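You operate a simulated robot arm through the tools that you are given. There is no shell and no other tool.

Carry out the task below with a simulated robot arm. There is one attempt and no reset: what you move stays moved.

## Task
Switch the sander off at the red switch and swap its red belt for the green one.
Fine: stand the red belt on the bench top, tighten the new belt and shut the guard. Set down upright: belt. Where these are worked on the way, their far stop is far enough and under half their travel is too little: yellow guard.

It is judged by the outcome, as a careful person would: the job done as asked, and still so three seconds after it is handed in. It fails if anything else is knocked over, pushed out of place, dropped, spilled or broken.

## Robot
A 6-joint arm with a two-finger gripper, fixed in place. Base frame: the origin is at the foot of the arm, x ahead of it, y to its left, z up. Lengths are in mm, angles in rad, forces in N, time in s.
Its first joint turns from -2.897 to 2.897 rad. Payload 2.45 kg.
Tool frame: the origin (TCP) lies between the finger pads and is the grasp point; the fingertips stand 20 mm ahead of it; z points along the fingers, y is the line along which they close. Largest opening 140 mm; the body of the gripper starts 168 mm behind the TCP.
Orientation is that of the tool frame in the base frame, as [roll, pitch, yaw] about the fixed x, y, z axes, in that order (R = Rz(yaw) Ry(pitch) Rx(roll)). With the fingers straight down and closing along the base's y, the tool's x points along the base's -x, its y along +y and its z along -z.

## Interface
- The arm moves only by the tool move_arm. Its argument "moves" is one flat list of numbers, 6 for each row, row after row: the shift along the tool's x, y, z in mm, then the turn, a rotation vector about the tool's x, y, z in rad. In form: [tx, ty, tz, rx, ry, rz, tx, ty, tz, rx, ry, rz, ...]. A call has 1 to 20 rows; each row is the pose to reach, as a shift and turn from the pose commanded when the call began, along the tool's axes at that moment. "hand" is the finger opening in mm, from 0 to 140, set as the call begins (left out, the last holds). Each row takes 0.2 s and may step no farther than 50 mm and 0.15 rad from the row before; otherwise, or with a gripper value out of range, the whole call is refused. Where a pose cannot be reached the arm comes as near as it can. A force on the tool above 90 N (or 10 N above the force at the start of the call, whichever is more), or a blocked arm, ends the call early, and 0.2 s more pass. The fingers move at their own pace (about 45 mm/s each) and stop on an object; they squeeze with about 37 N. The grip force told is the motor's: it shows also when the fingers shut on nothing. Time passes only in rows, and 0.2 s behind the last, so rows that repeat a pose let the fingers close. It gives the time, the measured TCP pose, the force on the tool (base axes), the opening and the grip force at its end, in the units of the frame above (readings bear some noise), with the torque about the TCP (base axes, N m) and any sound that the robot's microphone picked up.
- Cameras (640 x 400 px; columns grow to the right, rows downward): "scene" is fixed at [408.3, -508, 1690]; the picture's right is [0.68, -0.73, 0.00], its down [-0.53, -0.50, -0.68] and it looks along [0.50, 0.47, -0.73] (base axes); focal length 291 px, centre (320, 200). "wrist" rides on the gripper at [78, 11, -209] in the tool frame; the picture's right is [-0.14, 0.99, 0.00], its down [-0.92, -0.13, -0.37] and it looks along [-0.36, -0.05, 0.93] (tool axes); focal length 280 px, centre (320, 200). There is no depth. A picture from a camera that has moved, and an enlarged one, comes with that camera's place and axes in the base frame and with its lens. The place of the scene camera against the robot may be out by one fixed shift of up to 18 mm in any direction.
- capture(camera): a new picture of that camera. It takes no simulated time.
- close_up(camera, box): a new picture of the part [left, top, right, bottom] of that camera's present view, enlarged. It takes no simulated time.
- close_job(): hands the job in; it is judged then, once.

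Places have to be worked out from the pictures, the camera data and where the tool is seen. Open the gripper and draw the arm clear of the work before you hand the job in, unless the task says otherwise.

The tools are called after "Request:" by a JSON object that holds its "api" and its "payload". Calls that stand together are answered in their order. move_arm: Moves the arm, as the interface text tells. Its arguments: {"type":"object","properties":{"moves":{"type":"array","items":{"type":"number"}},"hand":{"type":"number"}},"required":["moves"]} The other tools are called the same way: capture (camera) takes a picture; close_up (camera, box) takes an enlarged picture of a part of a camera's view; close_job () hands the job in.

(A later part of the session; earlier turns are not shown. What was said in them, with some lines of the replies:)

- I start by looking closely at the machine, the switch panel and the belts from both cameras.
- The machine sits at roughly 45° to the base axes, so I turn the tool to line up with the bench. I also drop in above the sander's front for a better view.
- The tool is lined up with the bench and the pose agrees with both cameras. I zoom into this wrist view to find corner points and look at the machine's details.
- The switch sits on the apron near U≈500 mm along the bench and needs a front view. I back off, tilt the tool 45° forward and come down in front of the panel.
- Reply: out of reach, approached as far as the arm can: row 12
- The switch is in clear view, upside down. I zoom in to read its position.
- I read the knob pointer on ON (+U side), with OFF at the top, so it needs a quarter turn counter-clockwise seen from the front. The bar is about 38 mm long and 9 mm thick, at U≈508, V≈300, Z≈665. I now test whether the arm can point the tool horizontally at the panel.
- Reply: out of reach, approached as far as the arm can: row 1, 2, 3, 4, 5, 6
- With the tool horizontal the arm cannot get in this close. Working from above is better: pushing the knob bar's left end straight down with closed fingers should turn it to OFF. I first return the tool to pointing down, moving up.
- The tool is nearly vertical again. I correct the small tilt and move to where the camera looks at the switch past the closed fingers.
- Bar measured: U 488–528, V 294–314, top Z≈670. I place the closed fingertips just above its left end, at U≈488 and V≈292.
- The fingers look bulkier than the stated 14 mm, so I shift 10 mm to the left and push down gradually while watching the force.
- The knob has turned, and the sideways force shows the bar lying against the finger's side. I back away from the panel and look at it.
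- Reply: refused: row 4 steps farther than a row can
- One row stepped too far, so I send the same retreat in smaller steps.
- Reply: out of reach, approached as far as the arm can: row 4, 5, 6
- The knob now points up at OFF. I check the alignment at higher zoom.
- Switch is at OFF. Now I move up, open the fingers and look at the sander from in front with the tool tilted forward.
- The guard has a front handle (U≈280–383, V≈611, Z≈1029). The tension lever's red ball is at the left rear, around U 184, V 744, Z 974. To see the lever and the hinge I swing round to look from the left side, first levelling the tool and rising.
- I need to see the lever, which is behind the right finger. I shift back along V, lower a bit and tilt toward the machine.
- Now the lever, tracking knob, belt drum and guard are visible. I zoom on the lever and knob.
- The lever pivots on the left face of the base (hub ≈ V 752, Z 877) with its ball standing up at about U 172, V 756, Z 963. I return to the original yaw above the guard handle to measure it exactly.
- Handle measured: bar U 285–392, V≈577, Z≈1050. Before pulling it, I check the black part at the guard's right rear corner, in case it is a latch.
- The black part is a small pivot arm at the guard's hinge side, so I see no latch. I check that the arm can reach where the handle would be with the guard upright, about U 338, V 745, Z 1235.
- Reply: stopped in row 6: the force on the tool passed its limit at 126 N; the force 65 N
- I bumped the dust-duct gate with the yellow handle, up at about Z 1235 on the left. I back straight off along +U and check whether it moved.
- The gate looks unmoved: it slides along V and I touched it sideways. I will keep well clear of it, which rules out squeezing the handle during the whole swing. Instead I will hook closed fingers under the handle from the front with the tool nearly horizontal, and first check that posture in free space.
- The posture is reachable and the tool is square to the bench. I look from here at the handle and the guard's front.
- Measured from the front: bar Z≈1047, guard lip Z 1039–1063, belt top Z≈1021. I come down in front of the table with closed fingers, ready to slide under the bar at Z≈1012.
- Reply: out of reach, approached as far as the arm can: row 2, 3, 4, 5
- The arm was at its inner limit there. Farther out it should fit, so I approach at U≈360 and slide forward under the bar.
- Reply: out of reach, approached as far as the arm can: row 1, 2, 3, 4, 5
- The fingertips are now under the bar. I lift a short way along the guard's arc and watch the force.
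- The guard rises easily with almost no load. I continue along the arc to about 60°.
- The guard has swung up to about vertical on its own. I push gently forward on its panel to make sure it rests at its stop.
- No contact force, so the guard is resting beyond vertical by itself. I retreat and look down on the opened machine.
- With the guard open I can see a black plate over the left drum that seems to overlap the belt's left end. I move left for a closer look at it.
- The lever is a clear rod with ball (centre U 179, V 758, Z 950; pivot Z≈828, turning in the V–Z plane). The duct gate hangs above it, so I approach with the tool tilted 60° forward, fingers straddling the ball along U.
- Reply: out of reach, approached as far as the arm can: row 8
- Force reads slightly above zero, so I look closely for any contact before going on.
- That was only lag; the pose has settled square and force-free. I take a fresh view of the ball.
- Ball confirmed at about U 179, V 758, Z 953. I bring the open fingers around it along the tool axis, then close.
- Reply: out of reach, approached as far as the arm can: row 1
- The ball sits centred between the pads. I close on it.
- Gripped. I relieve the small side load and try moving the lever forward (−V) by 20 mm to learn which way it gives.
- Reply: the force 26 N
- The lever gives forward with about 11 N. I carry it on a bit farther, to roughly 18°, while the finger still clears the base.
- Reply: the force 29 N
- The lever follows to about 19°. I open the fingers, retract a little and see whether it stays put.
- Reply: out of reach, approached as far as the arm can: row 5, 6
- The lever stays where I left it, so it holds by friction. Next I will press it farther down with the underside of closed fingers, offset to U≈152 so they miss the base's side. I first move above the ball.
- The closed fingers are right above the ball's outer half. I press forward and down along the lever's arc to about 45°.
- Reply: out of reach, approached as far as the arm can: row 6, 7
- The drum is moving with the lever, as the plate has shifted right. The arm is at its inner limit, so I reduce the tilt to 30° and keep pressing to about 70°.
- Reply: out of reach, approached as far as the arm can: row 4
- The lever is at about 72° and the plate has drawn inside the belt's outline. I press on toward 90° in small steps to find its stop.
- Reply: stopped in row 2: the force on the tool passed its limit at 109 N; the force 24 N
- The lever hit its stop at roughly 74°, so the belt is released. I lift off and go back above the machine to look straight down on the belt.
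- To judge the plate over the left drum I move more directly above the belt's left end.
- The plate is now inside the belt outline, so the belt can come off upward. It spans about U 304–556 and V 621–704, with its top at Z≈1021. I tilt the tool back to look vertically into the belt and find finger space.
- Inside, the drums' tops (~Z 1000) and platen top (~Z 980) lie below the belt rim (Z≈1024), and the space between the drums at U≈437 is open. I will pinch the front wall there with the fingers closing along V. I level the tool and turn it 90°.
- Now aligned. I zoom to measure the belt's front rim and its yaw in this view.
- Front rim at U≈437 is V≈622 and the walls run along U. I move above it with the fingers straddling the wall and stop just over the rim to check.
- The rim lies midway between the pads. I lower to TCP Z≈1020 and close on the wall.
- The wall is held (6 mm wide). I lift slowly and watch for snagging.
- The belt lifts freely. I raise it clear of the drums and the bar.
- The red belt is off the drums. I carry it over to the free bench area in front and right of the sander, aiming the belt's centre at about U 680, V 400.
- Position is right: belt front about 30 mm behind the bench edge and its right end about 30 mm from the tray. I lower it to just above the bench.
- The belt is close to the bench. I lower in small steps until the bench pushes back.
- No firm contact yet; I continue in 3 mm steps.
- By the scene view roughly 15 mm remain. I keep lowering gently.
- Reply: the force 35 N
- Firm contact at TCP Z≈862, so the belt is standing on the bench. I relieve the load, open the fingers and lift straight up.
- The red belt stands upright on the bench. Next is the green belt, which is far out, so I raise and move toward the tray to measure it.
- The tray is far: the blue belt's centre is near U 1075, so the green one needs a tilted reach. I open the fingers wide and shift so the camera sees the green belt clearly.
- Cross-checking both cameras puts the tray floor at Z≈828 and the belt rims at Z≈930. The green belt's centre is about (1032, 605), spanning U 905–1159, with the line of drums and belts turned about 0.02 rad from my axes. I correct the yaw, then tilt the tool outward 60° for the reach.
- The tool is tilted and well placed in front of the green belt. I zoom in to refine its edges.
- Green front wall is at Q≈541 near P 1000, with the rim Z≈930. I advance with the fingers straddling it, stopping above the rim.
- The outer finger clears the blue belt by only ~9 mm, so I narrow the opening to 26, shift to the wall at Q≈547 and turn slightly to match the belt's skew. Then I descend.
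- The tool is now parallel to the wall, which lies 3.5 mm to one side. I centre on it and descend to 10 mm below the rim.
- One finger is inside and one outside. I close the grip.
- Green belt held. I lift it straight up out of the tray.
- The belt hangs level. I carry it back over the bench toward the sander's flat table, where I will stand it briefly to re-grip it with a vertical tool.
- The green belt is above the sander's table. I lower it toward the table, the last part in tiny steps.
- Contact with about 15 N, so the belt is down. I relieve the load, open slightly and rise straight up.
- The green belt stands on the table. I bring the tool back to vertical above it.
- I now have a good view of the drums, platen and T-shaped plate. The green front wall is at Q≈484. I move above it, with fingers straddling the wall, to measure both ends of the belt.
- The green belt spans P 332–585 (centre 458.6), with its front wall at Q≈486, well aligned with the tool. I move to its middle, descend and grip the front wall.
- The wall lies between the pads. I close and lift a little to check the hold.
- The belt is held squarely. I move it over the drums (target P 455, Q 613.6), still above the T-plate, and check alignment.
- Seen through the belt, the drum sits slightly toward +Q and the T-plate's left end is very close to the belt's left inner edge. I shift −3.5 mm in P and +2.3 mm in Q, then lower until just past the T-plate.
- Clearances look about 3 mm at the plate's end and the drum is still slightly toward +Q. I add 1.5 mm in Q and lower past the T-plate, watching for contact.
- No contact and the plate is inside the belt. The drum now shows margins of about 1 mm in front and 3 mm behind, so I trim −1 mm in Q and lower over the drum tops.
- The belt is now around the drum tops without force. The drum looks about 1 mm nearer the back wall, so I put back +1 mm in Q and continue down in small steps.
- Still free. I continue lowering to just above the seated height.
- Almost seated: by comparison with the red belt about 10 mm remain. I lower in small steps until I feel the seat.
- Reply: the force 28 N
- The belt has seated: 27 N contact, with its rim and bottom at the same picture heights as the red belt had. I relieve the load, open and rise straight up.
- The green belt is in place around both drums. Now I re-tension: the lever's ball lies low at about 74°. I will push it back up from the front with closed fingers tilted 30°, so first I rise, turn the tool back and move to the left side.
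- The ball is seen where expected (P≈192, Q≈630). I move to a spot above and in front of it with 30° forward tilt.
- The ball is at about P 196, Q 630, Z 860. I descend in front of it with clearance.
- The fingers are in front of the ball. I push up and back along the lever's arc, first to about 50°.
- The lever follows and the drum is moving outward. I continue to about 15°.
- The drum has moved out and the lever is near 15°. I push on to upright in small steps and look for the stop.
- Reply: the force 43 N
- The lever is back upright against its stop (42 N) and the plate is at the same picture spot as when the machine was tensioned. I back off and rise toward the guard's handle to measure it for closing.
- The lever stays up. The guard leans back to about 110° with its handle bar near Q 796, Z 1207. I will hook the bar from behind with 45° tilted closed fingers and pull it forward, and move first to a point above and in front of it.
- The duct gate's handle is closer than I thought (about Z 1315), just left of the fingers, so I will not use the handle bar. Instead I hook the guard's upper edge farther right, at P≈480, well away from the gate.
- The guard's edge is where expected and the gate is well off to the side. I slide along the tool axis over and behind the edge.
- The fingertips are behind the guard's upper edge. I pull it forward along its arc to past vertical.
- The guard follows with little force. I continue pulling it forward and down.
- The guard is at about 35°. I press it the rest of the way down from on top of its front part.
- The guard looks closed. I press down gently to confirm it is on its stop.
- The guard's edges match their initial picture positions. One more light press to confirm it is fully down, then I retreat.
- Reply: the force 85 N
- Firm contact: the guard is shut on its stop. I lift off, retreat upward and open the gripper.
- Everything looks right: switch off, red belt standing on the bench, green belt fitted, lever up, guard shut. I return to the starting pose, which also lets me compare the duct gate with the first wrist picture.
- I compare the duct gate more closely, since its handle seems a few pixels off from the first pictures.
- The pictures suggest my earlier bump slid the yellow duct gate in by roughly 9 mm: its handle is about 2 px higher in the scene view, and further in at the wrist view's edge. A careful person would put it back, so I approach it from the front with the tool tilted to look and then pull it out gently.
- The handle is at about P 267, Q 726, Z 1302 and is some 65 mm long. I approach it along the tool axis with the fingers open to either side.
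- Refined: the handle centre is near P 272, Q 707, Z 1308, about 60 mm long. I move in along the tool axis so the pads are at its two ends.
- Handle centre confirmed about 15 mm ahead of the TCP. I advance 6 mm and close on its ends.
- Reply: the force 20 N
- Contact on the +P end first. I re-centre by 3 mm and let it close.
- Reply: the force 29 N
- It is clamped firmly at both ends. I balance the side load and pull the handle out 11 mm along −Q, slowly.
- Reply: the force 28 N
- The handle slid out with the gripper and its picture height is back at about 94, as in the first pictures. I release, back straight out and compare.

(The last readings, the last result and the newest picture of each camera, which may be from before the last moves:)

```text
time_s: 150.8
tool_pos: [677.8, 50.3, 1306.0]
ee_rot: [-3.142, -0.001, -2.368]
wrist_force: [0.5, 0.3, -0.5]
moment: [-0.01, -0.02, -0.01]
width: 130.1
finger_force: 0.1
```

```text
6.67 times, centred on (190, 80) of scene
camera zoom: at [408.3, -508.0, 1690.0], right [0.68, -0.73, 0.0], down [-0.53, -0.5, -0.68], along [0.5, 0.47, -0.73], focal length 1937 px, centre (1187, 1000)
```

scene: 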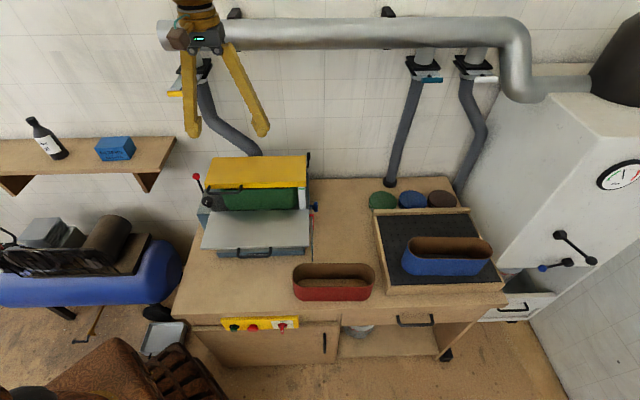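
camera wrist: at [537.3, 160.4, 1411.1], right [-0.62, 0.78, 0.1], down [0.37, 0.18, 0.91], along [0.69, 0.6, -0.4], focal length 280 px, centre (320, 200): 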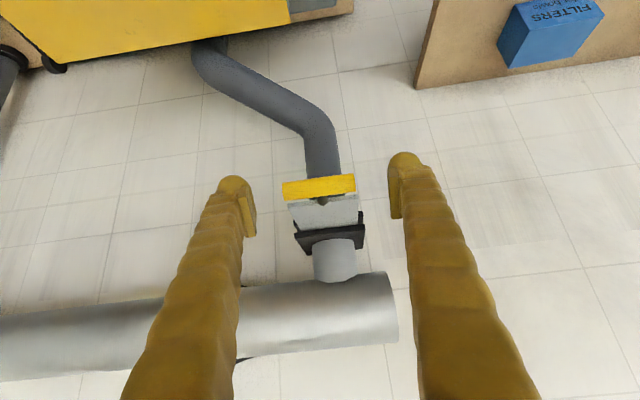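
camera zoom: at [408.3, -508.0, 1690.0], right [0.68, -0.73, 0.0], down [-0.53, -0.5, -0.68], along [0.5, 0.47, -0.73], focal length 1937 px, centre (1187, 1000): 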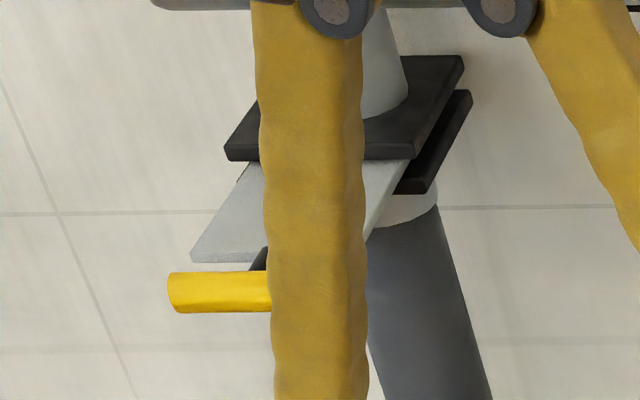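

I return to the starting pose and make the same comparison views as at the beginning.

Request:
{"api": "move_arm", "payload": {"moves": [23, -13, -18, 0, 0, 0.129, 47, -25, -37, 0, 0, 0.257, 70, -38, -55, 0, 0, 0.386, 93, -51, -73, 0, 0, 0.515, 117, -63, -92, 0, 0, 0.643, 140, -76, -110, 0, 0, 0.772, 140, -76, -110, 0, 0, 0.772], "hand": 140}}

Request:
{"api": "capture", "payload": {"camera": "scene"}}

Request:
{"api": "capture", "payload": {"camera": "wrist"}}

Request:
{"api": "close_up", "payload": {"camera": "scene", "box": [180, 140, 340, 270]}}

Request:
{"api": "close_up", "payload": {"camera": "scene", "box": [200, 290, 360, 370]}}

Request:
{"api": "close_up", "payload": {"camera": "scene", "box": [270, 170, 520, 320]}}

```text
time_s: 152.4
tool_pos: [632.8, -100.7, 1415.2]
ee_rot: [3.14, 0.0, -3.141]
wrist_force: [-0.3, -0.6, -0.4]
moment: [0.0, -0.01, 0.01]
width: 139.9
finger_force: 0.0
```

```text
taken
```

scene: 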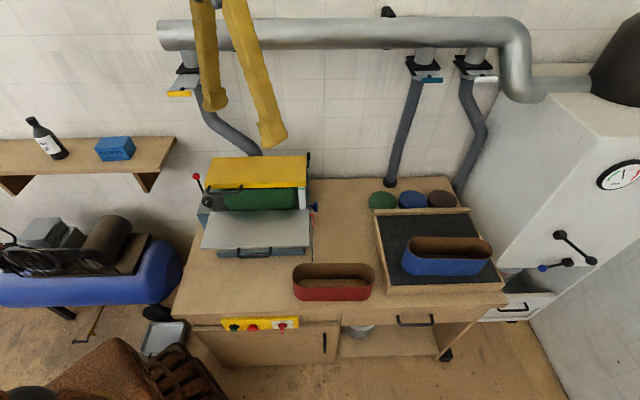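

```text
taken
camera wrist: at [555.4, -89.1, 1624.6], right [0.14, 0.99, 0.0], down [0.92, -0.13, 0.37], along [0.37, -0.05, -0.93], focal length 280 px, centre (320, 200)
```

wrist: 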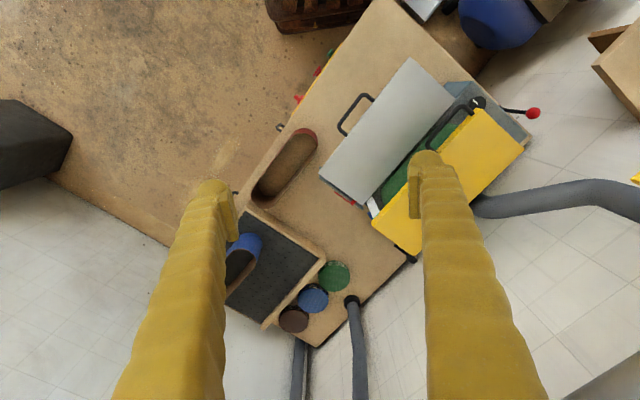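

```text
3.08 times, centred on (260, 205) of scene
camera zoom: at [408.3, -508.0, 1690.0], right [0.68, -0.73, 0.0], down [-0.53, -0.5, -0.68], along [0.5, 0.47, -0.73], focal length 894 px, centre (505, 185)
```

zoom: 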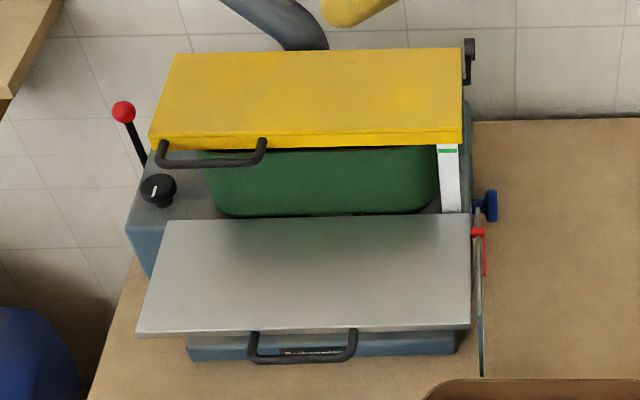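

```text
4.00 times, centred on (280, 330) of scene
camera zoom: at [408.3, -508.0, 1690.0], right [0.68, -0.73, 0.0], down [-0.53, -0.5, -0.68], along [0.5, 0.47, -0.73], focal length 1162 px, centre (480, -320)
```

zoom: 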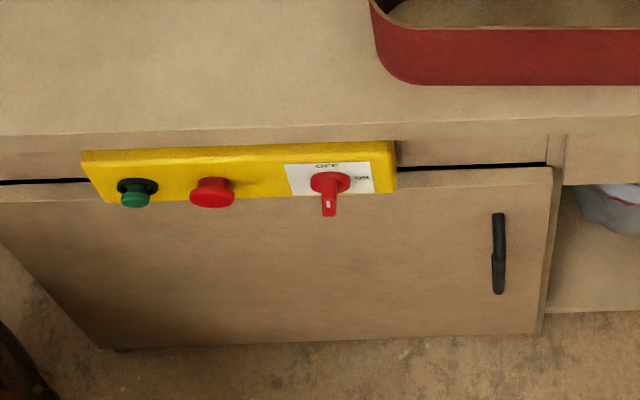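

```text
2.56 times, centred on (395, 245) of scene
camera zoom: at [408.3, -508.0, 1690.0], right [0.68, -0.73, 0.0], down [-0.53, -0.5, -0.68], along [0.5, 0.47, -0.73], focal length 744 px, centre (128, 85)
```

zoom: 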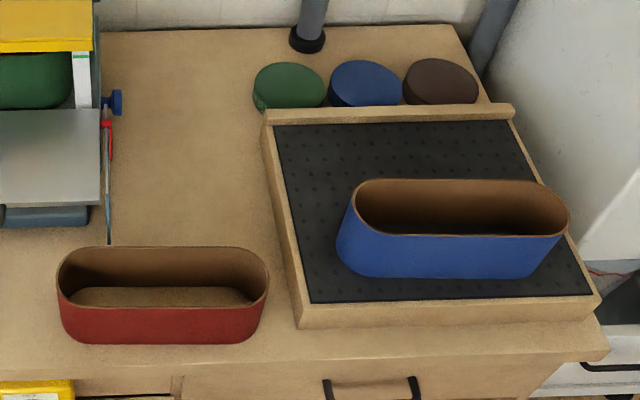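

Everything now matches the starting views apart from the job itself. The switch is at OFF, the red belt stands on the bench, and the green belt is on the drums with the lever tight and the guard shut. The gate is back in place, and the gripper is open and clear, so I hand the job in.

Request:
{"api": "close_job", "payload": {}}

```text
The job is handed in.
```

I finished the swap and handed the job in. No pass or fail result came back.

- **Switch:** the red switch points to OFF.
- **Red belt:** it stands upright on the bench top, in front and to the right of the sander.
- **Green belt:** it is on both drums, seated at the same height the red belt had. I stood it briefly on the sander's table to change my grip.
- **Tension:** the lever is back upright against its stop, in the same place as at the start.
- **Guard:** it was opened fully and is now shut firmly on its stop.

**Duct gate bumped:** while checking the arm's reach I hit the handle of the yellow dust-duct gate, and the arm stopped at 126 N. The pictures suggested the gate had slid in about 1 cm, so I pulled it back about 11 mm. It now looks the same as in the first pictures, but I judged that by eye and did not measure it.

Nothing else looks moved in the final pictures, and the gripper is open and clear of the work.
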